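You operate a simulated robot arm through the tools that you are given. There is no shell and no other tool. Be economical: measure what you need, move in short steps, check, and stop when the job is done.

Carry out the task below with a simulated two-armed robot. There is one attempt and no reset: what you move stays moved.

## Task
Light-check the green sheet: stripe it blue if clear, red if blistered.
Fine: the sheet on the table top; lay it square on the light panel; stripe along the middle crest; marker back in its well; light off again.
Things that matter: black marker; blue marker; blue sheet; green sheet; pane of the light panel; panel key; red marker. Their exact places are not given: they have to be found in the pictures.

The check looks at the end state, three seconds after you hand in, the way a careful person would. Anything else that was tipped, shoved, dropped, spilled or broken makes it a failure. Flat cloth is picked up by pressing the open fingertips on it (5 to 10 N) and closing them slowly along it; thin cloth reads only 2 to 8 mm in the jaws.

## Robot
Two 7-joint arms with two-finger parallel grippers on one trunk, on a base that drives. Base frame: it is fixed to the floor where the robot stands at the start and does not move with it; the origin is under the middle of the robot, x ahead of it, y to its left, z up; the surface under the hand at the start is at about z = 780. Units: mm, rad, N and s.
The left shoulder is at the start at [50, 187, 1110], the right one opposite. With the tool pointing down near the work surface each hand reaches from about 100 to 660 mm from the robot's upright axis, wherever it stands, measured 20 degrees to its own side. Places, roughly: pane of the light panel [600, 1400, 800]; panel key [400, 1100, 800]. Payload 3.43 kg a hand.
Tool frame (each hand has its own): the origin (TCP) lies between the finger pads and is the grasp point; the fingertips stand 30 mm ahead of it; z points along the fingers, y is the line along which they close. Largest opening 94 mm; finger width 28, thickness 10; the body of the gripper, 50 by 96 mm, starts 55 mm behind the TCP.
Orientation is that of the tool frame in the base frame, as a unit quaternion [x, y, z, w]. With the fingers straight down and closing along the base's y, the tool's x points along the base's -x, its y along +y and its z along -z.

## Interface
- The arms move only by the tool move_arm. It takes "left_deltas", "right_deltas" or both (then of equal length, played together; a hand with none holds still); each is a list of rows, each an object of numbers (a shift or turn left out is 0, a gripper value left out holds the last): "rx", "ry", "rz": the turn, a rotation vector about the tool's x, y, z in rad; "dx", "dy", "dz": the shift along the tool's x, y, z in cm; "fingers": the gripper command, from -1 (shut) to 1 (fully open), values between in proportion. In form: [{"rx": .., "ry": .., "rz": .., "dx": .., "dy": .., "dz": .., "fingers": ..}, ...]. A call has 1 to 8 rows; each row is the pose to reach, as a shift and turn from the pose commanded when the call began, along the tool's axes at that moment. A row lasts 0.2 s, in which the tool goes at most 50 mm and 0.15 rad; a call with a longer step from one row to the next is refused whole, and so is a gripper value outside its range. Where a pose cannot be reached the arm comes as near as it can. A force on the tool above 40 N (or 10 N above the force at the start of the call, whichever is more), or a blocked arm, ends the call early, and 0.2 s more pass. Each finger travels about 153 mm/s and halts on what it meets, pressing with about 35 N; the grip force reading is that of the motor and also rises with nothing between the fingers. The clock runs only during rows and for 0.2 s after the last one: add rows that repeat a pose to give the fingers time. It gives the time, the measured TCP pose, the force on the tool (base axes), the opening and the grip force at its end, in the units of the frame above (readings bear some noise), with the torque about the TCP (base axes, N m) and any sound that the robot's microphone picked up, and new pictures: "views" is both (left out), scene, wrist or none (wrist: the cameras of the hands that moved).
- Cameras (640 x 400 px; columns grow to the right, rows downward): "scene" is now at [140.7, 24.7, 1268.4]; the picture's right is [0.30, -0.95, 0.00], its down [-0.59, -0.18, -0.79] and it looks along [0.75, 0.24, -0.61] (base axes); focal length 214 px, centre (320, 200). "left" rides on the left gripper at [76, -14, -103] in its tool frame; the picture's right is [0.18, 0.98, 0.00], its down [-0.75, 0.14, -0.64] and it looks along [-0.63, 0.12, 0.77] (tool axes); focal length 243 px, centre (320, 200). "right" rides on the right gripper at [76, 14, -102] in its tool frame; the picture's right is [-0.18, 0.98, 0.00], its down [-0.75, -0.14, -0.64] and it looks along [-0.63, -0.12, 0.77] (tool axes); focal length 243 px, centre (320, 200).
- raise_lower(by): slides the trunk up (or, below 0, down) by that many mm; the arms and the scene camera ride with it, the base frame stays. It gives what a move gives, with no picture.
- base_move(legs): drives the robot by 1 to 6 legs, each [ahead, left, turn to the left] in mm, mm and rad, along the robot's own axes; the way and the turn of a leg run together, so that a leg with both is an arc; at most 1500 mm and 3.142 rad a leg. The arms and the cameras ride along, it lands a little off, and it stops where it bumps. It gives what a move gives, and a new picture of the scene camera.
- head_to(pan, tilt): turns the head with the scene camera to pan (to the left, within 1.396 rad either way) and tilt (down, from -0.506 to 1.204), counted from straight ahead of the robot. It gives what a move gives, and a new picture of the scene camera.
- point_at(camera, pixels): for up to 12 pixels [column, row] of the newest picture of that camera ("zoom" is the newest enlarged one), the place [x, y, z] in the base frame of the surface seen there, good to about 2 mm. It takes no simulated time.
- zoom(camera, box): a new picture of the part [left, top, right, bottom] of that camera's present view, enlarged. It takes no simulated time.
- job_done(): hands the job in; it is judged then, once.

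Go step by step. Measure first, check grasps and placings, and put right what went wrong. The budget is 80 turns and 260 pictures, counting those below and the enlarged ones. Unless the task says otherwise, let go and move clear before handing in, and close with one line.

The tools are called by a JSON object that holds its "op" and its "data". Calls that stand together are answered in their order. move_arm: Moves the arms, as the interface text tells. Its arguments: {"type":"object","properties":{"left_deltas":{"type":"array","items":{"type":"object","properties":{"rx":{"type":"number"},"ry":{"type":"number"},"rz":{"type":"number"},"dx":{"type":"number"},"dy":{"type":"number"},"dz":{"type":"number"},"fingers":{"type":"number"}}}},"right_deltas":{"type":"array","items":{"type":"object","properties":{"rx":{"type":"number"},"ry":{"type":"number"},"rz":{"type":"number"},"dx":{"type":"number"},"dy":{"type":"number"},"dz":{"type":"number"},"fingers":{"type":"number"}}}},"views":{"type":"string","enum":["both","scene","wrist","none"]}},"required":[]} The other tools are called the same way: raise_lower (by) slides the trunk up or down; base_move (legs) drives the base; head_to (pan, tilt) turns the head that bears the scene camera; point_at (camera, pixels) gives the place of the surface under pixels of a picture; zoom (camera, box) takes an enlarged picture of a part of a camera's view; job_done () hands the job in.

At the start:

```text
time: 0.0
left_tool_pos: [365.3, 415.3, 1117.6]
left_tool_rot: [0.0, 1.0, -0.001, 0.0]
left_wrist_force: [-0.3, 0.3, 0.1]
left_ft_torque: [-0.02, -0.02, -0.01]
left_opening: 94.0
left_gripper_force: 0.0
right_tool_pos: [402.9, -24.6, 1141.1]
right_tool_rot: [-0.001, 1.0, 0.0, 0.0]
right_wrist_force: [-0.6, 0.2, 0.6]
right_ft_torque: [-0.03, 0.01, 0.01]
right_opening: 94.2
right_gripper_force: 0.1
trunk travel left (down, up): [-325.0, 107.0]
robot x, y, heading: [1.5, 1.3, -0.001]
head pan, tilt: [0.305, 0.66]
```

scene: 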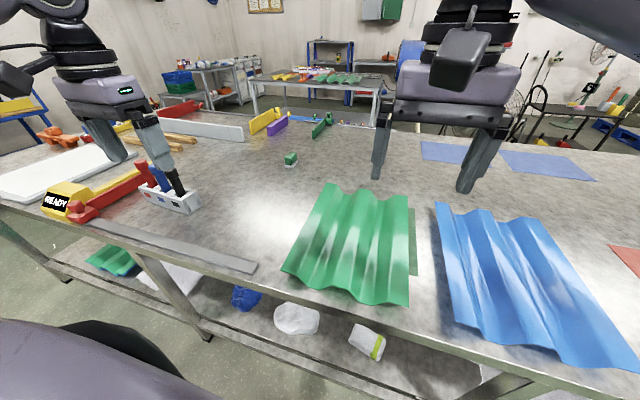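
right: 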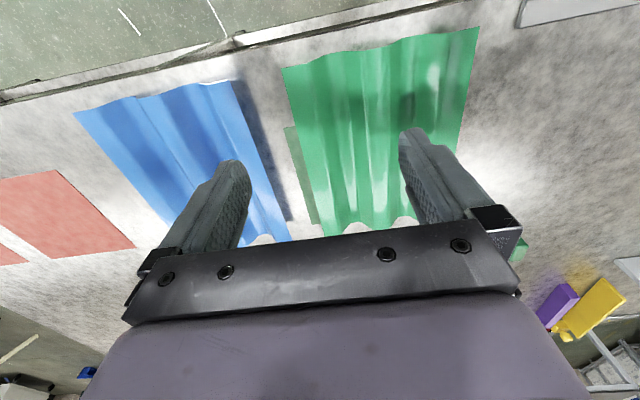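
left: 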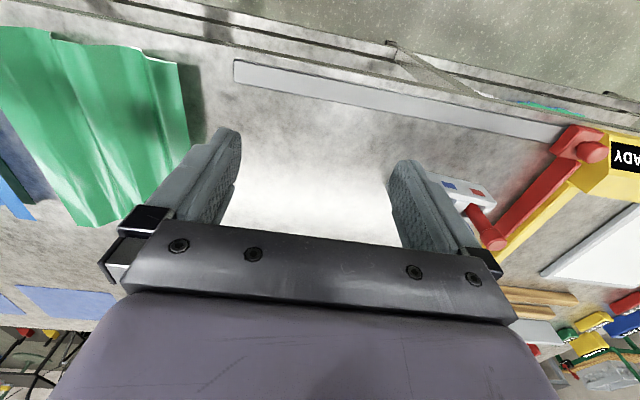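

The green corrugated sheet is around (355,245), the markers stand in a rack near (170,190), and the panel with the READY box is at the left. I'll measure these and pan the head left.

{"op": "point_at", "data": {"camera": "scene", "pixels": [[325, 186], [408, 197], [284, 270], [408, 305], [365, 190], [350, 240], [345, 287], [437, 205], [412, 240], [170, 195], [250, 268], [291, 159]]}}

{"op": "zoom", "data": {"camera": "scene", "box": [260, 160, 460, 320]}}

{"op": "head_to", "data": {"pan": 1.1, "tilt": 0.6}}

```text
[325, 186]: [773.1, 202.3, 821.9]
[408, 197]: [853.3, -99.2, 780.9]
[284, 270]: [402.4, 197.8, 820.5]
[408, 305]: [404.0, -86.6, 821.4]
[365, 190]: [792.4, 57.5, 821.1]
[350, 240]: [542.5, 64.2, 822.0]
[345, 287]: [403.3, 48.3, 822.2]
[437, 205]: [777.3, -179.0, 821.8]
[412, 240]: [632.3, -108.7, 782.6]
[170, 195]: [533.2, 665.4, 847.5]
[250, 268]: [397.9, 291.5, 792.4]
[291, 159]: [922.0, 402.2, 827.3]
```

```text
2.50 times, centred on (360, 240) of scene
```

zoom: 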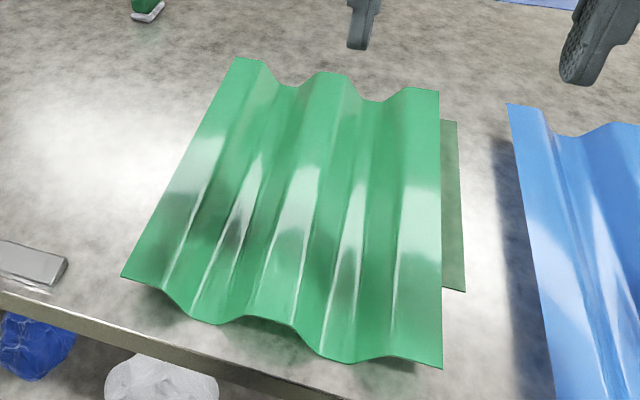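

```text
time: 1.1
left_tool_pos: [363.3, 415.6, 1118.1]
left_tool_rot: [0.0, 1.0, 0.0, 0.0]
left_wrist_force: [-0.4, 0.7, 0.1]
left_ft_torque: [0.01, 0.01, -0.03]
left_opening: 94.0
left_gripper_force: 0.1
right_tool_pos: [402.6, -24.0, 1138.8]
right_tool_rot: [0.0, 1.0, 0.0, 0.0]
right_wrist_force: [-1.0, 0.1, -0.2]
right_ft_torque: [0.01, 0.01, -0.01]
right_opening: 93.8
right_gripper_force: 0.2
trunk travel left (down, up): [-325.0, 107.0]
robot x, y, heading: [1.2, -1.3, 0.003]
head pan, tilt: [1.1, 0.6]
```

scene: 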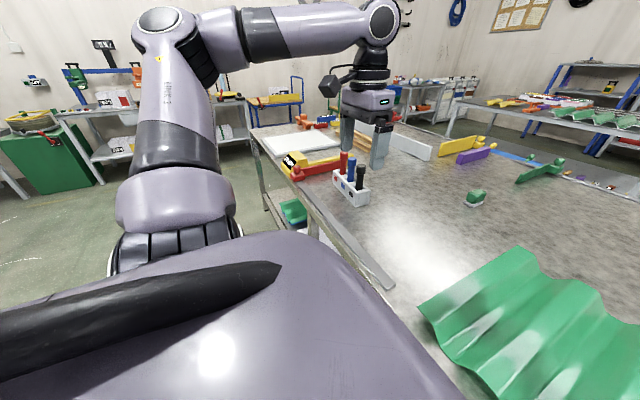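

The sheet is corrugated with crests running along x: the crest tops are at z≈822 and the table at ≈782. I'll drive left and look at the panel, key and rack before touching anything.

{"op": "base_move", "data": {"legs": [[0, 900, 0]]}}

{"op": "head_to", "data": {"pan": 0.4, "tilt": 0.75}}

```text
time: 9.3
left_tool_pos: [352.2, 1311.8, 1117.7]
left_tool_rot: [-0.006, 1.0, 0.001, 0.0]
left_wrist_force: [-0.5, 0.0, -0.7]
left_ft_torque: [0.01, 0.01, 0.0]
left_opening: 94.1
left_gripper_force: 0.1
right_tool_pos: [397.0, 873.1, 1139.9]
right_tool_rot: [-0.006, 1.0, 0.0, 0.0]
right_wrist_force: [-0.2, 0.0, -1.2]
right_ft_torque: [-0.04, 0.04, -0.01]
right_opening: 93.9
right_gripper_force: 0.1
trunk travel left (down, up): [-325.0, 107.0]
robot x, y, heading: [-6.0, 891.5, 0.015]
head pan, tilt: [1.1, 0.6]
```

scene: 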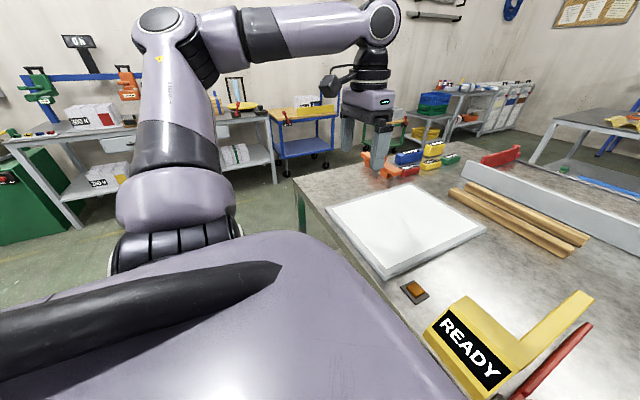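

```text
time: 10.4
left_tool_pos: [351.7, 1311.0, 1117.8]
left_tool_rot: [-0.006, 1.0, -0.001, 0.0]
left_wrist_force: [-0.1, -0.1, 0.6]
left_ft_torque: [-0.01, -0.01, 0.02]
left_opening: 94.3
left_gripper_force: 0.1
right_tool_pos: [397.6, 871.8, 1141.0]
right_tool_rot: [-0.007, 1.0, 0.0, 0.0]
right_wrist_force: [0.2, -0.2, -0.7]
right_ft_torque: [0.03, -0.02, -0.01]
right_opening: 94.0
right_gripper_force: 0.1
trunk travel left (down, up): [-325.0, 107.0]
robot x, y, heading: [-5.8, 890.5, 0.012]
head pan, tilt: [0.4, 0.75]
```

scene: 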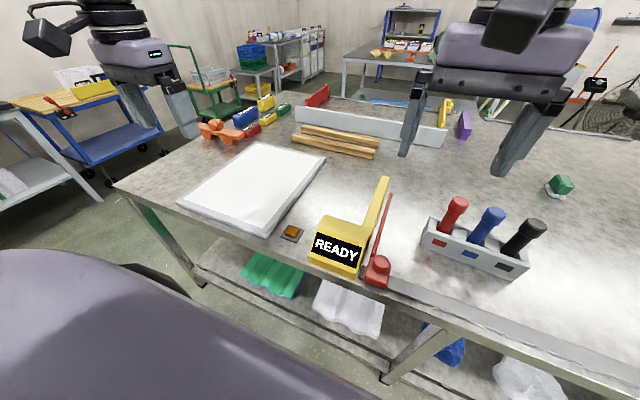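

{"op": "point_at", "data": {"camera": "scene", "pixels": [[240, 144], [324, 157], [266, 235], [180, 204], [250, 185], [291, 232], [456, 205], [491, 220], [526, 235], [427, 228], [524, 270], [326, 150]]}}

{"op": "zoom", "data": {"camera": "scene", "box": [400, 180, 560, 280]}}

{"op": "zoom", "data": {"camera": "scene", "box": [160, 120, 400, 270]}}

```text
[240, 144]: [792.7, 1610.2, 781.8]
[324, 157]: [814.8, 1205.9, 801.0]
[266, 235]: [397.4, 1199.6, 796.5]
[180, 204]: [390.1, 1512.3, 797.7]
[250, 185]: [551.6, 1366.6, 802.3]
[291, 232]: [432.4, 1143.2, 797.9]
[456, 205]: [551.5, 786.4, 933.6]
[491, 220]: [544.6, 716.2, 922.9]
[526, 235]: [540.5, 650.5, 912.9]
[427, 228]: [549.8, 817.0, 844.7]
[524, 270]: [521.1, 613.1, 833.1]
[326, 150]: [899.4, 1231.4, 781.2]
```

```text
4.00 times, centred on (480, 230) of scene
```

zoom: 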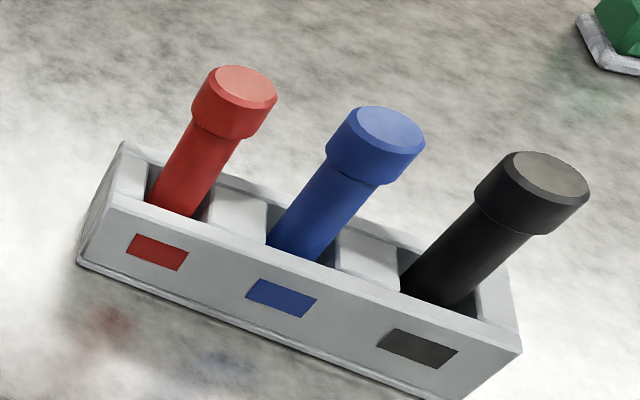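

```text
2.67 times, centred on (280, 195) of scene
```

zoom: 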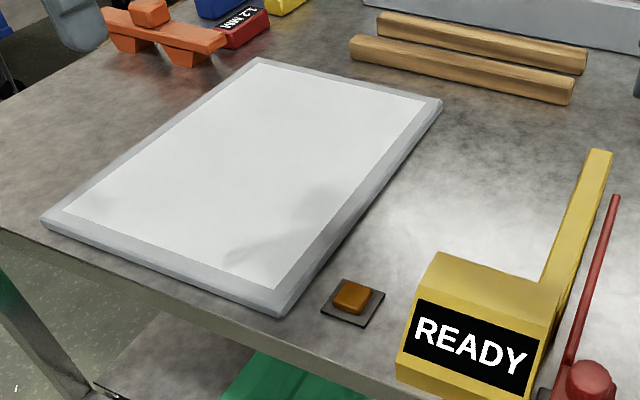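

{"op": "point_at", "data": {"camera": "zoom", "pixels": [[262, 70], [422, 101], [274, 287], [68, 210], [258, 60], [440, 100], [285, 308], [45, 225], [352, 297], [340, 310], [350, 290], [200, 180]]}}

{"op": "zoom", "data": {"camera": "right", "box": [0, 0, 640, 400]}}

```text
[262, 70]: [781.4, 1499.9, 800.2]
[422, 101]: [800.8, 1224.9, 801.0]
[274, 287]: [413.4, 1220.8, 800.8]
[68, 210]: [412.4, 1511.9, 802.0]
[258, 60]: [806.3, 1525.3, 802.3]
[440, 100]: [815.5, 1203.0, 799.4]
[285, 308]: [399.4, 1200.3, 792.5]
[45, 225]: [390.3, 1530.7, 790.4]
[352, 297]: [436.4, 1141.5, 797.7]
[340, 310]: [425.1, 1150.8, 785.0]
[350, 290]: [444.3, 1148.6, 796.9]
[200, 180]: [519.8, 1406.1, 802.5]
```

```text
1.00 times, centred on (320, 200) of right (not enlarged: the box is as wide or as high as the picture)
```

zoom: 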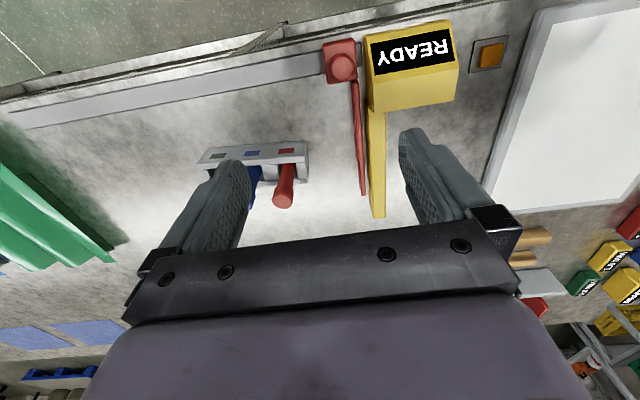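

The panel is about x 398–815, y 1202–1530, with its pane centred near (605,1366), top z≈801. The key is at (436,1142,797), and the pane is about as large as the sheet. I'll drive back to the green sheet and measure it closely.

{"op": "base_move", "data": {"legs": [[0, -835, -0.012]]}}

{"op": "head_to", "data": {"pan": 0.0, "tilt": 0.8}}

```text
time: 18.1
left_tool_pos: [363.6, 479.8, 1117.1]
left_tool_rot: [-0.006, 1.0, 0.0, 0.0]
left_wrist_force: [-0.9, 0.2, 0.9]
left_ft_torque: [0.01, 0.03, -0.03]
left_opening: 94.0
left_gripper_force: 0.1
right_tool_pos: [407.5, 40.0, 1140.3]
right_tool_rot: [-0.006, 1.0, 0.001, 0.0]
right_wrist_force: [1.2, -0.3, 0.4]
right_ft_torque: [0.02, 0.0, 0.0]
right_opening: 94.1
right_gripper_force: 0.1
trunk travel left (down, up): [-325.0, 107.0]
robot x, y, heading: [4.7, 59.4, 0.006]
head pan, tilt: [0.4, 0.75]
```

scene: 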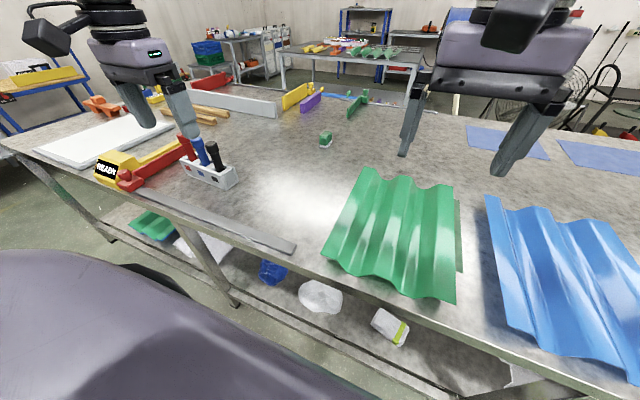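

```text
time: 18.9
left_tool_pos: [363.3, 479.4, 1117.7]
left_tool_rot: [-0.007, 1.0, 0.0, 0.0]
left_wrist_force: [0.4, -0.4, 0.0]
left_ft_torque: [0.0, 0.01, 0.02]
left_opening: 94.1
left_gripper_force: 0.0
right_tool_pos: [407.8, 40.5, 1140.0]
right_tool_rot: [-0.006, 1.0, 0.0, 0.0]
right_wrist_force: [0.2, -0.2, 0.6]
right_ft_torque: [-0.02, -0.02, 0.01]
right_opening: 94.2
right_gripper_force: 0.1
trunk travel left (down, up): [-325.0, 107.0]
robot x, y, heading: [6.5, 57.1, 0.012]
head pan, tilt: [0.0, 0.799]
```

scene: 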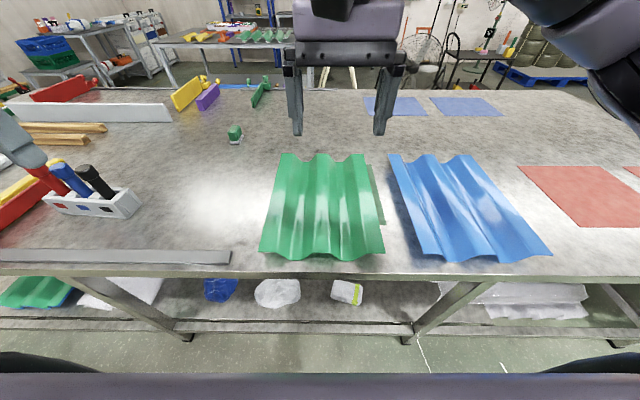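

{"op": "zoom", "data": {"camera": "scene", "box": [240, 140, 420, 270]}}

```text
3.08 times, centred on (330, 205) of scene
```

zoom: 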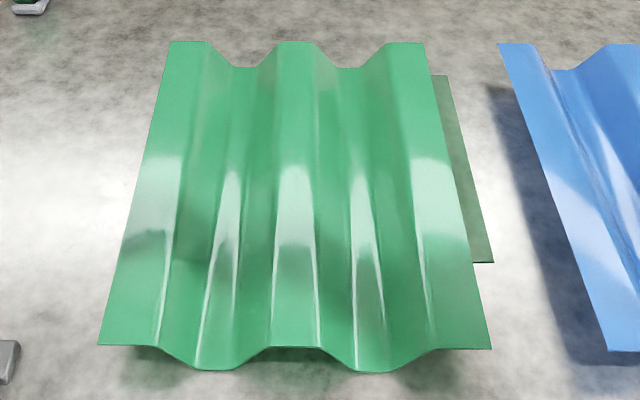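

{"op": "point_at", "data": {"camera": "zoom", "pixels": [[100, 343], [490, 348], [172, 43], [422, 44], [130, 232], [160, 232], [420, 200], [450, 200], [470, 200], [438, 78], [490, 260], [532, 150]]}}

{"op": "point_at", "data": {"camera": "zoom", "pixels": [[120, 250], [165, 250], [195, 250], [215, 250], [240, 250], [265, 250], [295, 250], [330, 250], [360, 250], [400, 250], [430, 250], [455, 250]]}}

```text
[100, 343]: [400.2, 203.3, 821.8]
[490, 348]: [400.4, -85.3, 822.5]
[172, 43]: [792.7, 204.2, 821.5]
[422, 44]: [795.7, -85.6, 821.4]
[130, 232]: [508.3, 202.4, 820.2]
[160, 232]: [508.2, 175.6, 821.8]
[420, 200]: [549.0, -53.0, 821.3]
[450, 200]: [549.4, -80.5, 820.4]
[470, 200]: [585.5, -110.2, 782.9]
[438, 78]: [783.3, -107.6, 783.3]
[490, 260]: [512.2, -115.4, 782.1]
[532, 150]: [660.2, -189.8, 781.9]
```

```text
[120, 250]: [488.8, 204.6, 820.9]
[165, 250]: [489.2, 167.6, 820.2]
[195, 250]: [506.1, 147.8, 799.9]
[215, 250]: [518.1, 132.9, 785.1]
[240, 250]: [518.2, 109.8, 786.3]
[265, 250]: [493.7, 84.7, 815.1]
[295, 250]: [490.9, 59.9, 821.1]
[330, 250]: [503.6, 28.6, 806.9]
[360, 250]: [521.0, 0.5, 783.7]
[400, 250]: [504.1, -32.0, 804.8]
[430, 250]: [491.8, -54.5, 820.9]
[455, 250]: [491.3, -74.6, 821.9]
```

The sheet spans x 400–795 and y −87 to 204, with flat crests about 36 mm wide and 38 mm clear of the table at y≈186, 58 and −70. I plan to pinch the near edge with both hands held horizontal at the two outer crests, so I need to know where the table's front edge is.

{"op": "point_at", "data": {"camera": "scene", "pixels": [[260, 268], [300, 268], [340, 270], [250, 264], [300, 272], [340, 275], [320, 281], [230, 258], [120, 262], [320, 246], [270, 253], [375, 253]]}}

{"op": "zoom", "data": {"camera": "scene", "box": [220, 220, 420, 345]}}

```text
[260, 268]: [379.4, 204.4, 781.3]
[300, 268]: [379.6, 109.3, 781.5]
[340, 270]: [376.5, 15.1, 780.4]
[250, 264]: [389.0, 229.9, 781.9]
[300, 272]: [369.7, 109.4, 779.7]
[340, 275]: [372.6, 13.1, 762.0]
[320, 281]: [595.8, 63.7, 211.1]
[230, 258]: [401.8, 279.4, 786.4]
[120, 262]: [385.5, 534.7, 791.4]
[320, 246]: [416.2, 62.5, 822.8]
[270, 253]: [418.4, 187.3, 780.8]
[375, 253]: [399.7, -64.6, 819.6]
```

```text
3.20 times, centred on (320, 282) of scene
```

zoom: 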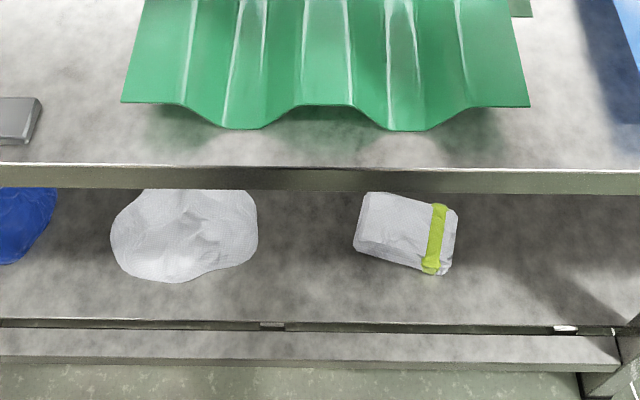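

The table's front edge is at x≈371, so a horizontal gripper with its TCP at x≈412 has its body hanging in front of the table. I'll back up 200 mm and rotate both hands to point ahead with vertical closing.

{"op": "base_move", "data": {"legs": [[-200, 0, -0.01]]}}

{"op": "move_arm", "data": {"left_deltas": [{"rx": -0.0756, "ry": -0.0756, "rz": 0.0756, "dx": -1.7, "dy": -3.7, "dz": 1.4, "fingers": 0.0}, {"rx": -0.1512, "ry": -0.1512, "rz": 0.1512, "dx": -3.4, "dy": -7.4, "dz": 2.9}, {"rx": -0.2267, "ry": -0.2267, "rz": 0.2267, "dx": -5.1, "dy": -11, "dz": 4.4}, {"rx": -0.3023, "ry": -0.3023, "rz": 0.3023, "dx": -6.8, "dy": -14.7, "dz": 5.9}, {"rx": -0.3779, "ry": -0.3779, "rz": 0.3779, "dx": -8.5, "dy": -18.4, "dz": 7.4}, {"rx": -0.4535, "ry": -0.4535, "rz": 0.4535, "dx": -10.2, "dy": -22, "dz": 8.9}, {"rx": -0.529, "ry": -0.529, "rz": 0.529, "dx": -12, "dy": -25.7, "dz": 10.3}, {"rx": -0.6046, "ry": -0.6046, "rz": 0.6046, "dx": -13.7, "dy": -29.4, "dz": 11.8}], "right_deltas": [{"rx": 0.0756, "ry": -0.0756, "rz": -0.0756, "dx": -1.1, "dy": -1.4, "dz": 1.7, "fingers": 0.0}, {"rx": 0.1512, "ry": -0.1512, "rz": -0.1512, "dx": -2.3, "dy": -2.8, "dz": 3.5}, {"rx": 0.2267, "ry": -0.2267, "rz": -0.2267, "dx": -3.4, "dy": -4.1, "dz": 5.2}, {"rx": 0.3023, "ry": -0.3023, "rz": -0.3023, "dx": -4.6, "dy": -5.5, "dz": 7}, {"rx": 0.3779, "ry": -0.3779, "rz": -0.3779, "dx": -5.7, "dy": -6.9, "dz": 8.7}, {"rx": 0.4535, "ry": -0.4535, "rz": -0.4535, "dx": -6.9, "dy": -8.2, "dz": 10.5}, {"rx": 0.529, "ry": -0.529, "rz": -0.529, "dx": -8, "dy": -9.6, "dz": 12.2}, {"rx": 0.6046, "ry": -0.6046, "rz": -0.6046, "dx": -9.2, "dy": -11, "dz": 14}], "views": "scene"}}

```text
time: 20.5
left_tool_pos: [169.1, 472.7, 1117.6]
left_tool_rot: [0.002, 1.0, 0.0, 0.0]
left_wrist_force: [-1.3, -0.4, 0.5]
left_ft_torque: [-0.01, -0.02, 0.02]
left_opening: 94.0
left_gripper_force: 0.2
right_tool_pos: [207.0, 34.8, 1139.3]
right_tool_rot: [0.002, 1.0, 0.0, -0.001]
right_wrist_force: [-0.4, -0.6, 0.2]
right_ft_torque: [-0.01, -0.04, 0.03]
right_opening: 93.7
right_gripper_force: 0.0
trunk travel left (down, up): [-325.0, 107.0]
robot x, y, heading: [-193.7, 61.1, -0.01]
head pan, tilt: [0.0, 0.799]
```

scene: 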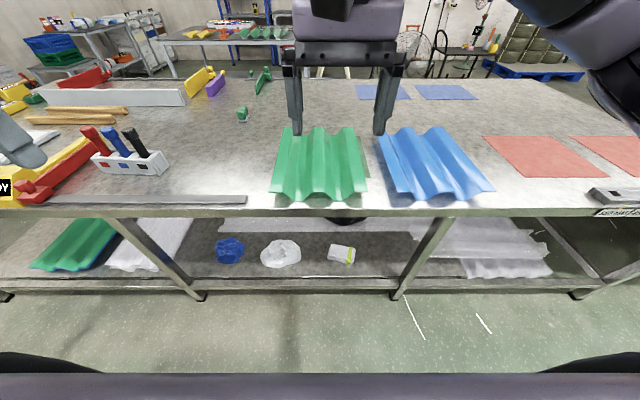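

```text
time: 22.3
left_tool_pos: [288.3, 245.9, 1015.9]
left_tool_rot: [0.291, 0.865, 0.287, 0.29]
left_wrist_force: [0.1, -0.9, 0.1]
left_ft_torque: [0.0, 0.0, -0.01]
left_opening: 47.0
left_gripper_force: 0.0
left hand out of reach, approached as far as the arm can: row 7, 8
right_tool_pos: [299.0, -76.2, 999.2]
right_tool_rot: [-0.288, 0.866, -0.289, 0.288]
right_wrist_force: [0.6, 0.8, 0.1]
right_ft_torque: [0.0, -0.01, 0.02]
right_opening: 47.1
right_gripper_force: 0.0
trunk travel left (down, up): [-325.0, 107.0]
robot x, y, heading: [-198.1, 60.9, -0.004]
head pan, tilt: [0.0, 0.799]
```

scene: 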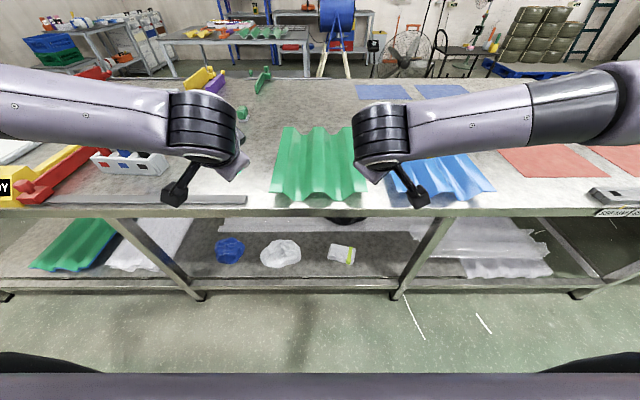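

Both hands are halfway through the rotation, and the left one ran out of reach by about 65 mm in y. I'll finish the rotation without translating.

{"op": "move_arm", "data": {"left_deltas": [{"rx": -0.0756, "ry": -0.0756, "rz": 0.0756}, {"rx": -0.1512, "ry": -0.1512, "rz": 0.1512}, {"rx": -0.2267, "ry": -0.2267, "rz": 0.2267}, {"rx": -0.3023, "ry": -0.3023, "rz": 0.3023}, {"rx": -0.3779, "ry": -0.3779, "rz": 0.3779}, {"rx": -0.4535, "ry": -0.4535, "rz": 0.4535}, {"rx": -0.529, "ry": -0.529, "rz": 0.529}, {"rx": -0.6046, "ry": -0.6046, "rz": 0.6046}], "right_deltas": [{"rx": 0.0756, "ry": -0.0756, "rz": -0.0756}, {"rx": 0.1512, "ry": -0.1512, "rz": -0.1512}, {"rx": 0.2267, "ry": -0.2267, "rz": -0.2267}, {"rx": 0.3023, "ry": -0.3023, "rz": -0.3023}, {"rx": 0.3779, "ry": -0.3779, "rz": -0.3779}, {"rx": 0.4535, "ry": -0.4535, "rz": -0.4535}, {"rx": 0.529, "ry": -0.529, "rz": -0.529}, {"rx": 0.6046, "ry": -0.6046, "rz": -0.6046}], "views": "both"}}

```text
time: 24.1
left_tool_pos: [289.9, 244.6, 1015.8]
left_tool_rot: [0.501, 0.498, 0.499, 0.502]
left_wrist_force: [0.5, 0.4, 0.9]
left_ft_torque: [-0.03, -0.02, -0.01]
left_opening: 47.1
left_gripper_force: 0.0
right_tool_pos: [292.7, -56.6, 1010.9]
right_tool_rot: [0.5, -0.501, 0.501, -0.498]
right_wrist_force: [-0.9, -0.4, -0.7]
right_ft_torque: [0.02, -0.02, 0.0]
right_opening: 47.0
right_gripper_force: 0.0
right hand out of reach, approached as far as the arm can: row 8
trunk travel left (down, up): [-325.0, 107.0]
robot x, y, heading: [-194.1, 59.1, -0.007]
head pan, tilt: [0.0, 0.799]
```

scene: 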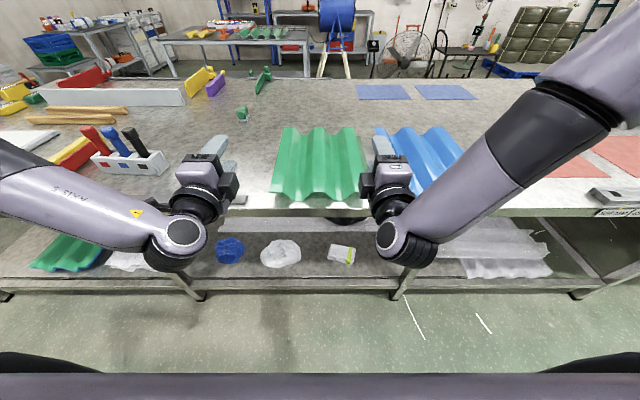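
right: 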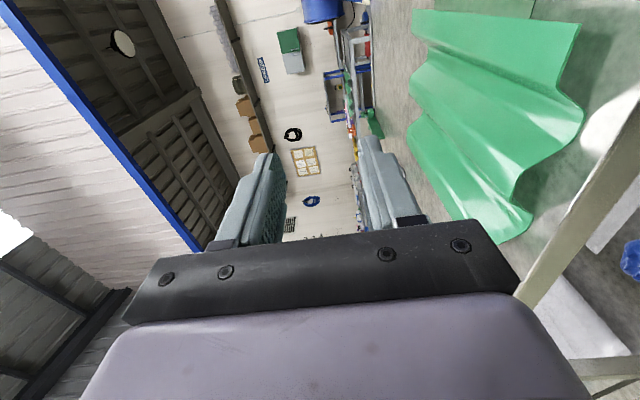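
left: 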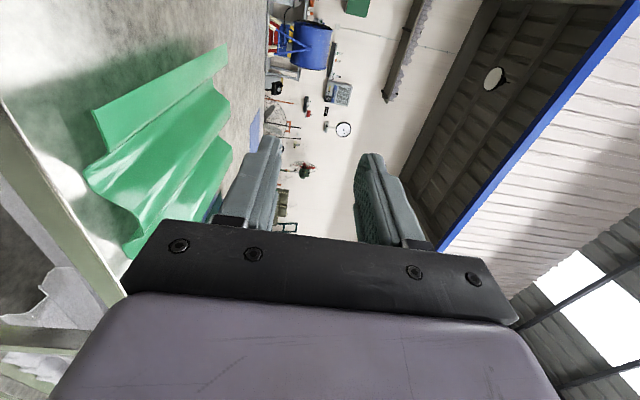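

Both hands now point +x with vertical closing. I'll lower them in front of the sheet's near edge to (340, 186/−70, 820) with about 36 mm opening.

{"op": "move_arm", "data": {"left_deltas": [{"dx": -1.2, "dy": -4, "dz": 1, "fingers": -0.234}, {"dx": -2.4, "dy": -8, "dz": 2}, {"dx": -3.6, "dy": -12, "dz": 3}, {"dx": -4.8, "dy": -16, "dz": 4}, {"dx": -5.9, "dy": -19.6, "dz": 5}, {"dx": -5.9, "dy": -19.6, "dz": 5}], "right_deltas": [{"dx": 0.3, "dy": 4, "dz": 1, "fingers": -0.234}, {"dx": 0.6, "dy": 8, "dz": 2}, {"dx": 0.8, "dy": 12, "dz": 3}, {"dx": 1, "dy": 16, "dz": 4}, {"dx": 1.3, "dy": 19.1, "dz": 4.7}, {"dx": 1.3, "dy": 19.1, "dz": 4.7}], "views": "both"}}

```text
time: 25.5
left_tool_pos: [313.8, 291.2, 965.1]
left_tool_rot: [0.502, 0.499, 0.498, 0.501]
left_wrist_force: [-0.5, 0.0, 0.3]
left_ft_torque: [0.0, 0.0, -0.02]
left_opening: 36.0
left_gripper_force: 0.1
left hand out of reach, approached as far as the arm can: row 1, 2, 3, 4, 5, 6
right_tool_pos: [308.0, 10.9, 910.8]
right_tool_rot: [-0.498, 0.503, -0.502, 0.497]
right_wrist_force: [0.3, -0.3, -0.2]
right_ft_torque: [0.0, 0.01, -0.02]
right_opening: 36.3
right_gripper_force: 0.1
right hand out of reach, approached as far as the arm can: row 1, 2, 3, 4, 5, 6
trunk travel left (down, up): [-325.0, 107.0]
robot x, y, heading: [-195.0, 59.9, -0.005]
head pan, tilt: [0.0, 0.799]
```

scene: 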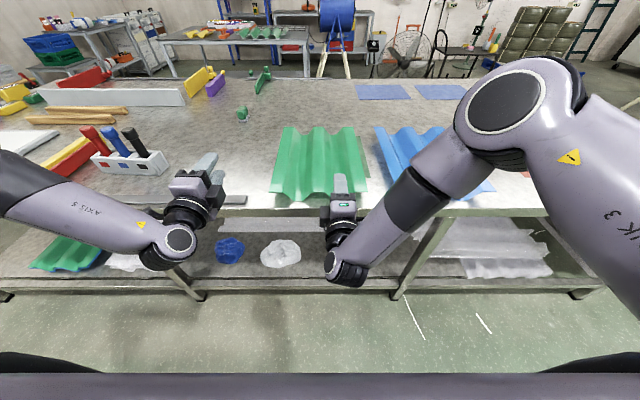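
right: 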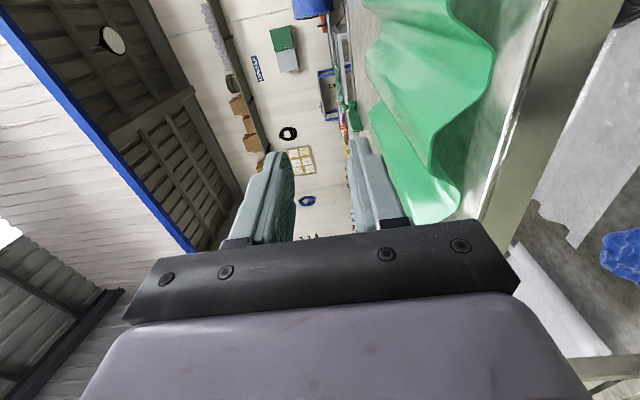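
left: 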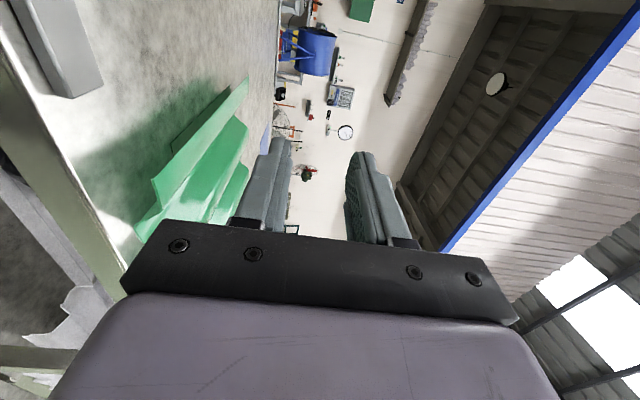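

Both hands stopped short at low height, so the trunk needs to come down. I'll lower it 140 mm after raising the right hand a bit.

{"op": "move_arm", "data": {"right_deltas": [{"dy": -3.0}, {"dy": -6.0}, {"dy": -6.0}], "views": "none"}}

{"op": "raise_lower", "data": {"by": -140}}

```text
time: 26.3
left_tool_pos: [313.8, 290.4, 963.6]
left_tool_rot: [0.502, 0.499, 0.498, 0.501]
left_wrist_force: [-1.8, 0.6, 0.1]
left_ft_torque: [0.03, 0.01, 0.0]
left_opening: 36.0
left_gripper_force: 0.1
right_tool_pos: [307.9, 6.1, 970.1]
right_tool_rot: [-0.5, 0.501, -0.5, 0.499]
right_wrist_force: [0.5, 0.2, 0.5]
right_ft_torque: [0.0, -0.01, -0.04]
right_opening: 36.0
right_gripper_force: 0.0
trunk travel left (down, up): [-325.0, 107.0]
robot x, y, heading: [-191.7, 60.2, -0.003]
head pan, tilt: [0.0, 0.799]
```

```text
time: 28.0
left_tool_pos: [314.4, 290.8, 825.0]
left_tool_rot: [0.502, 0.499, 0.498, 0.501]
left_wrist_force: [0.4, 0.6, 0.1]
left_ft_torque: [0.0, 0.02, 0.0]
left_opening: 35.9
left_gripper_force: 0.1
right_tool_pos: [307.5, 6.7, 830.1]
right_tool_rot: [-0.499, 0.501, -0.501, 0.499]
right_wrist_force: [0.6, 0.1, 0.3]
right_ft_torque: [-0.02, -0.02, 0.03]
right_opening: 36.3
right_gripper_force: 0.0
trunk travel left (down, up): [-185.0, 247.0]
robot x, y, heading: [-196.8, 63.6, -0.007]
head pan, tilt: [0.0, 0.799]
```

{"op": "move_arm", "data": {"left_deltas": [{"dx": -3.5, "dy": -0.2}, {"dx": -7, "dy": -0.4}, {"dx": -10.5, "dy": -0.5}, {"dx": -10.5, "dy": -0.5}], "right_deltas": [{"dx": 2.5, "dy": 0.4}, {"dx": 5, "dy": 0.8}, {"dx": 7.7, "dy": 1.0}, {"dx": 7.7, "dy": 1.0}], "views": "scene"}}

```text
time: 29.0
left_tool_pos: [309.3, 243.8, 868.5]
left_tool_rot: [0.502, 0.499, 0.498, 0.501]
left_wrist_force: [-0.6, 0.4, -1.1]
left_ft_torque: [0.03, 0.02, 0.01]
left_opening: 36.0
left_gripper_force: 0.1
left hand out of reach, approached as far as the arm can: row 1, 2, 3, 4
right_tool_pos: [300.5, -33.5, 835.1]
right_tool_rot: [-0.498, 0.502, -0.501, 0.498]
right_wrist_force: [0.4, -0.6, -0.2]
right_ft_torque: [-0.02, -0.01, -0.01]
right_opening: 35.6
right_gripper_force: 0.0
right hand out of reach, approached as far as the arm can: row 2, 3, 4
trunk travel left (down, up): [-185.0, 247.0]
robot x, y, heading: [-197.3, 61.8, -0.008]
head pan, tilt: [0.0, 0.799]
```

scene: 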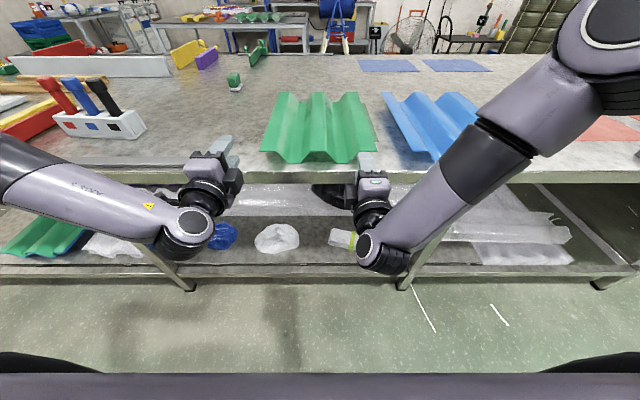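

{"op": "move_arm", "data": {"left_deltas": [{"dy": 4}, {"dy": 8}, {"dy": 10}], "right_deltas": [{"dy": -4}, {"dy": -8}, {"dy": -12}], "views": "none"}}

{"op": "raise_lower", "data": {"by": -120}}

{"op": "move_arm", "data": {"left_deltas": [{"dx": -2.0}, {"dx": -4}, {"dx": -5.8}, {"dx": -5.8}], "right_deltas": [{"dx": 1.5}, {"dx": 2.5}, {"dx": 3.7}, {"dx": 3.7}], "views": "both"}}

```text
time: 29.8
left_tool_pos: [309.7, 244.6, 968.4]
left_tool_rot: [0.502, 0.499, 0.498, 0.501]
left_wrist_force: [-0.6, 0.1, 0.1]
left_ft_torque: [0.01, -0.01, 0.02]
left_opening: 35.9
left_gripper_force: 0.1
right_tool_pos: [299.4, -34.4, 953.4]
right_tool_rot: [0.5, -0.5, 0.501, -0.499]
right_wrist_force: [-1.2, 1.0, 0.1]
right_ft_torque: [0.01, 0.01, -0.01]
right_opening: 36.1
right_gripper_force: 0.1
trunk travel left (down, up): [-185.0, 247.0]
robot x, y, heading: [-198.0, 55.8, -0.005]
head pan, tilt: [0.0, 0.799]
```

```text
time: 31.3
left_tool_pos: [311.1, 244.9, 848.8]
left_tool_rot: [0.502, 0.499, 0.499, 0.501]
left_wrist_force: [0.1, -0.5, -0.2]
left_ft_torque: [-0.05, -0.04, -0.01]
left_opening: 35.9
left_gripper_force: 0.0
right_tool_pos: [301.2, -33.9, 832.5]
right_tool_rot: [0.499, -0.501, 0.501, -0.5]
right_wrist_force: [-0.5, -0.3, 0.6]
right_ft_torque: [-0.01, 0.01, 0.0]
right_opening: 35.9
right_gripper_force: 0.0
trunk travel left (down, up): [-65.0, 367.0]
robot x, y, heading: [-191.5, 60.0, -0.001]
head pan, tilt: [0.0, 0.799]
```

```text
time: 32.3
left_tool_pos: [309.1, 185.7, 849.9]
left_tool_rot: [0.502, 0.499, 0.498, 0.5]
left_wrist_force: [0.5, 0.0, -0.7]
left_ft_torque: [-0.01, -0.01, -0.03]
left_opening: 36.1
left_gripper_force: 0.0
right_tool_pos: [302.2, -71.5, 832.1]
right_tool_rot: [-0.499, 0.501, -0.501, 0.499]
right_wrist_force: [0.0, -0.7, 0.9]
right_ft_torque: [0.03, 0.02, -0.01]
right_opening: 35.8
right_gripper_force: 0.1
trunk travel left (down, up): [-65.0, 367.0]
robot x, y, heading: [-192.5, 57.3, -0.002]
head pan, tilt: [0.0, 0.799]
```

scene: 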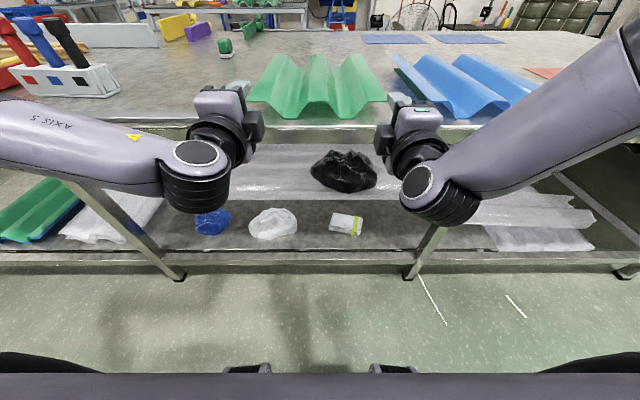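
right: 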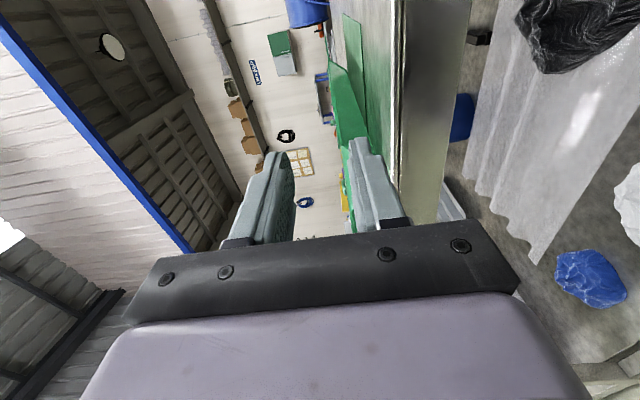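
left: 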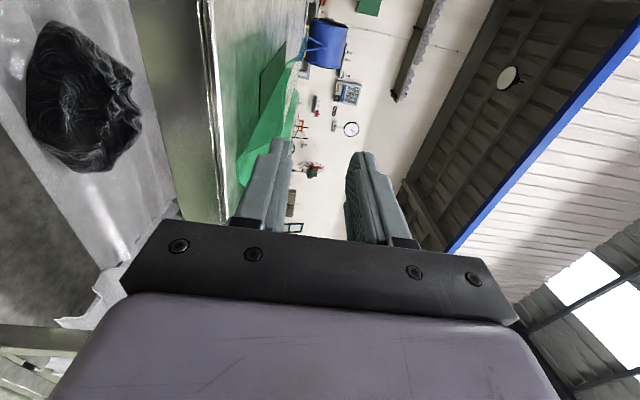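

Both are now at the right y. I'll set z=820 and x≈340, still short of the edge at 400.

{"op": "move_arm", "data": {"left_deltas": [{"dy": -1.5, "dz": 1.5}, {"dy": -3.0, "dz": 3}, {"dy": -3.0, "dz": 3.1}], "right_deltas": [{"dy": 0.6, "dz": 2}, {"dy": 1.2, "dz": 3.7, "dx": -0.15}, {"dy": 1.2, "dz": 3.8, "dx": -0.15}], "views": "both"}}

```text
time: 33.1
left_tool_pos: [338.0, 197.7, 824.5]
left_tool_rot: [0.502, 0.5, 0.498, 0.5]
left_wrist_force: [0.3, 0.1, 0.3]
left_ft_torque: [0.03, 0.0, 0.02]
left_opening: 36.1
left_gripper_force: 0.0
left hand out of reach, approached as far as the arm can: row 1, 2, 3
right_tool_pos: [339.9, -68.3, 821.3]
right_tool_rot: [0.499, -0.501, 0.501, -0.499]
right_wrist_force: [0.9, -0.5, 0.0]
right_ft_torque: [-0.01, -0.03, 0.01]
right_opening: 35.8
right_gripper_force: 0.1
trunk travel left (down, up): [-65.0, 367.0]
robot x, y, heading: [-196.6, 55.5, -0.007]
head pan, tilt: [0.0, 0.799]
```

scene: 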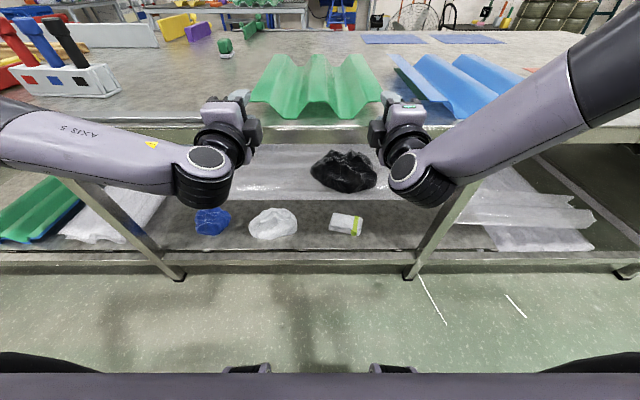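
right: 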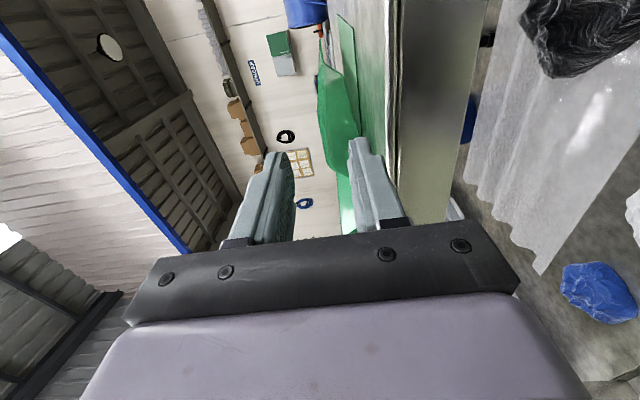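
left: 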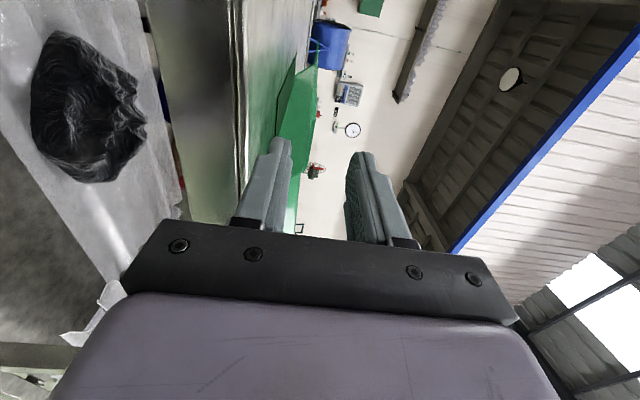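

{"op": "move_arm", "data": {"left_deltas": [{"dy": 2.5}, {"dy": 4.5}, {"dy": 4.5}], "right_deltas": [{"dy": -2.5}, {"dy": -4.9}, {"dy": -4.9}], "views": "none"}}

{"op": "raise_lower", "data": {"by": -50}}

{"op": "move_arm", "data": {"left_deltas": [{"dx": -0.6}, {"dx": -1.2, "dy": 0.05}, {"dx": -1.2, "dy": 0.05}], "right_deltas": [{"dx": 0.1}, {"dx": 0.2}, {"dx": 0.2}], "views": "wrist"}}

```text
time: 33.9
left_tool_pos: [337.1, 197.3, 869.1]
left_tool_rot: [0.502, 0.499, 0.499, 0.501]
left_wrist_force: [0.0, -0.7, -1.3]
left_ft_torque: [0.0, 0.01, 0.01]
left_opening: 36.1
left_gripper_force: 0.0
right_tool_pos: [339.5, -69.6, 869.8]
right_tool_rot: [-0.499, 0.501, -0.501, 0.5]
right_wrist_force: [0.0, -0.2, 0.9]
right_ft_torque: [0.03, 0.01, 0.0]
right_opening: 35.9
right_gripper_force: 0.1
trunk travel left (down, up): [-65.0, 367.0]
robot x, y, heading: [-195.5, 59.2, 0.001]
head pan, tilt: [0.0, 0.799]
```

```text
time: 34.8
left_tool_pos: [337.9, 196.9, 819.0]
left_tool_rot: [0.502, 0.499, 0.498, 0.501]
left_wrist_force: [-0.3, -0.8, 1.2]
left_ft_torque: [0.0, 0.0, -0.01]
left_opening: 36.0
left_gripper_force: 0.0
right_tool_pos: [338.3, -69.4, 818.4]
right_tool_rot: [0.499, -0.5, 0.501, -0.499]
right_wrist_force: [-0.1, 0.0, 0.8]
right_ft_torque: [0.01, 0.03, 0.0]
right_opening: 36.2
right_gripper_force: 0.1
trunk travel left (down, up): [-15.0, 417.0]
robot x, y, heading: [-195.1, 56.5, -0.005]
head pan, tilt: [0.0, 0.799]
```

```text
time: 35.6
left_tool_pos: [336.7, 185.4, 818.4]
left_tool_rot: [0.502, 0.499, 0.499, 0.5]
left_wrist_force: [-0.3, 0.5, 1.0]
left_ft_torque: [-0.02, -0.04, 0.01]
left_opening: 35.6
left_gripper_force: 0.1
right_tool_pos: [339.5, -70.5, 817.6]
right_tool_rot: [-0.499, 0.501, -0.501, 0.499]
right_wrist_force: [0.4, -0.3, -0.5]
right_ft_torque: [0.02, -0.03, 0.0]
right_opening: 35.5
right_gripper_force: 0.0
trunk travel left (down, up): [-15.0, 417.0]
robot x, y, heading: [-195.8, 54.7, -0.009]
head pan, tilt: [0.0, 0.799]
```

right: 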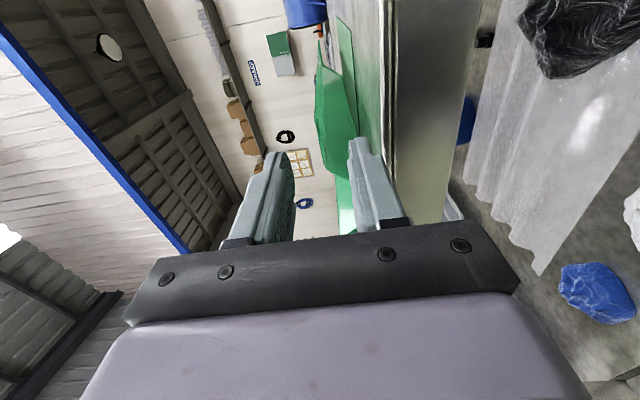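
left: 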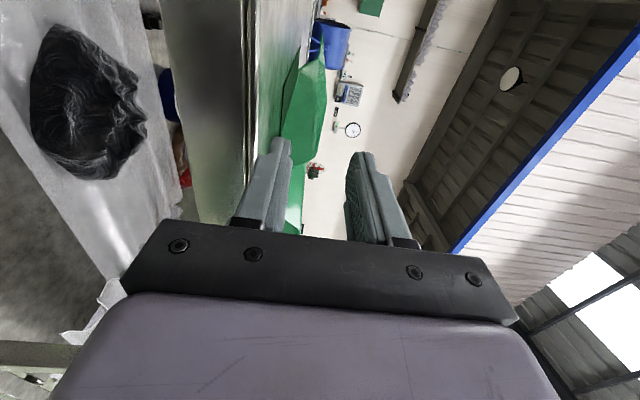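

Both hands are aligned at z≈818. I'll advance to x≈412, which puts the fingertips about 42 mm past the edge.

{"op": "move_arm", "data": {"left_deltas": [{"dz": 2.5, "dy": 0.2}, {"dz": 5, "dy": 0.2}, {"dz": 7.5, "dy": 0.2}, {"dz": 7.5, "dy": 0.2}], "right_deltas": [{"dz": 2.5, "dy": -0.25}, {"dz": 5, "dy": -0.25}, {"dz": 7.3, "dy": -0.25}, {"dz": 7.3, "dy": -0.25}], "views": "both"}}

```text
time: 36.6
left_tool_pos: [404.7, 201.3, 826.0]
left_tool_rot: [0.502, 0.499, 0.498, 0.501]
left_wrist_force: [-0.2, 0.0, -0.5]
left_ft_torque: [0.01, 0.0, -0.02]
left_opening: 36.2
left_gripper_force: 0.3
left hand out of reach, approached as far as the arm can: row 2, 3, 4
right_tool_pos: [412.3, -73.0, 821.0]
right_tool_rot: [0.499, -0.501, 0.501, -0.499]
right_wrist_force: [0.3, -0.1, 0.2]
right_ft_torque: [-0.01, 0.04, -0.03]
right_opening: 36.2
right_gripper_force: 0.1
trunk travel left (down, up): [-15.0, 417.0]
robot x, y, heading: [-194.0, 58.0, -0.008]
head pan, tilt: [0.0, 0.799]
```

scene: 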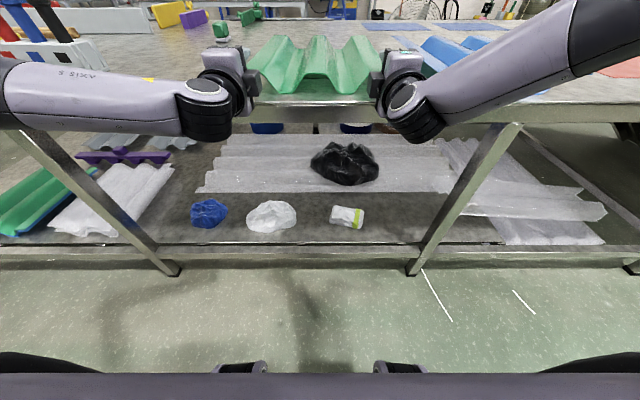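
right: 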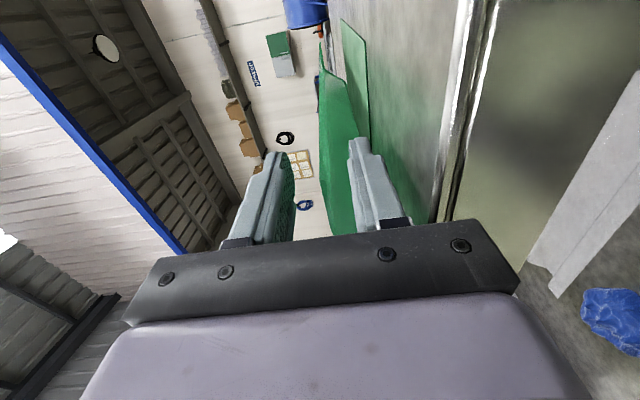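
left: 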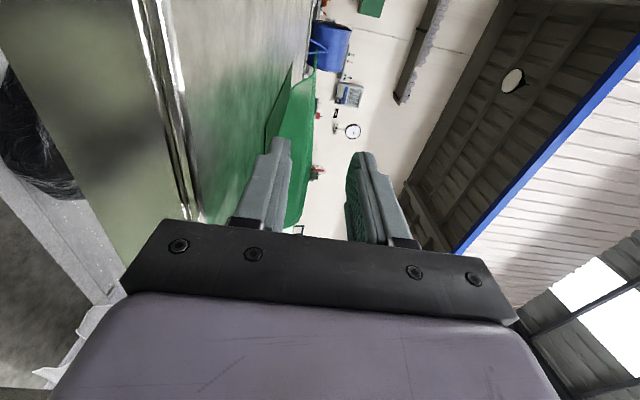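

The left hand hit its limit at (405,201,826). I'll retract both hands, bring the base 60 mm closer so the left arm folds more easily, and try again.

{"op": "move_arm", "data": {"left_deltas": [{"dz": -3}, {"dz": -6}, {"dz": -9}, {"dz": -12}, {"dz": -12}], "right_deltas": [{"dz": -3}, {"dz": -6}, {"dz": -9}, {"dz": -12.5}, {"dz": -12.5}], "views": "none"}}

{"op": "base_move", "data": {"legs": [[70, 0, 0.005]]}}

{"op": "move_arm", "data": {"left_deltas": [{"dx": -0.5}, {"dx": -1.5, "dy": -0.3}, {"dx": -1.5, "dy": -0.6}], "views": "scene"}}

```text
time: 37.8
left_tool_pos: [281.8, 203.9, 826.0]
left_tool_rot: [0.501, 0.5, 0.499, 0.5]
left_wrist_force: [0.7, -0.2, 0.1]
left_ft_torque: [-0.02, -0.05, -0.02]
left_opening: 36.1
left_gripper_force: 0.0
right_tool_pos: [285.5, -69.9, 821.4]
right_tool_rot: [0.499, -0.501, 0.501, -0.499]
right_wrist_force: [-0.4, -1.0, -0.5]
right_ft_torque: [0.01, 0.02, 0.02]
right_opening: 36.0
right_gripper_force: 0.1
trunk travel left (down, up): [-15.0, 417.0]
robot x, y, heading: [-195.5, 55.3, -0.006]
head pan, tilt: [0.0, 0.799]
```

```text
time: 38.8
left_tool_pos: [353.2, 206.9, 825.2]
left_tool_rot: [0.5, 0.501, 0.499, 0.5]
left_wrist_force: [-0.1, -0.4, -0.2]
left_ft_torque: [0.01, 0.0, -0.01]
left_opening: 35.9
left_gripper_force: 0.0
right_tool_pos: [356.6, -67.2, 821.2]
right_tool_rot: [-0.5, 0.5, -0.5, 0.5]
right_wrist_force: [0.3, -0.3, -0.5]
right_ft_torque: [-0.02, 0.0, -0.01]
right_opening: 36.1
right_gripper_force: 0.0
trunk travel left (down, up): [-15.0, 417.0]
robot x, y, heading: [-127.9, 56.8, 0.001]
head pan, tilt: [0.0, 0.799]
```

scene: 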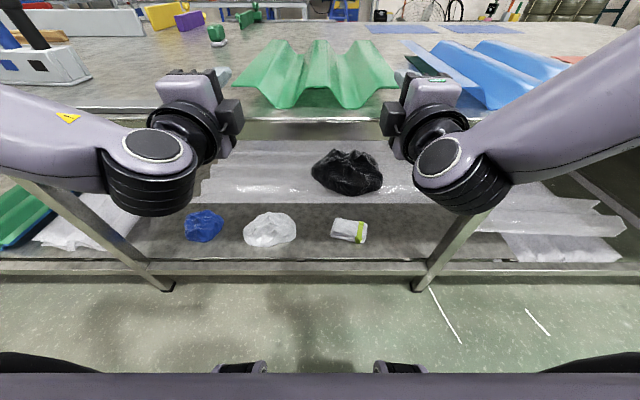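

```text
time: 39.6
left_tool_pos: [353.3, 191.6, 820.2]
left_tool_rot: [0.5, 0.5, 0.5, 0.5]
left_wrist_force: [-0.7, -0.6, -0.5]
left_ft_torque: [-0.01, -0.01, -0.02]
left_opening: 36.2
left_gripper_force: 0.0
right_tool_pos: [358.0, -66.7, 822.1]
right_tool_rot: [0.501, -0.5, 0.499, -0.5]
right_wrist_force: [0.2, 0.3, -0.4]
right_ft_torque: [0.02, 0.0, 0.0]
right_opening: 35.9
right_gripper_force: 0.1
trunk travel left (down, up): [-15.0, 417.0]
robot x, y, heading: [-127.5, 61.7, -0.002]
head pan, tilt: [0.0, 0.799]
```

scene: 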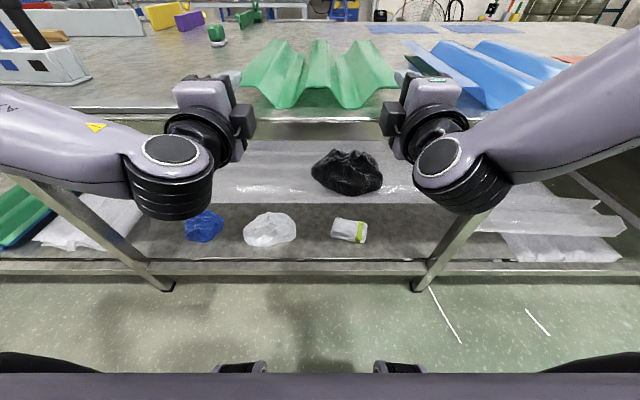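

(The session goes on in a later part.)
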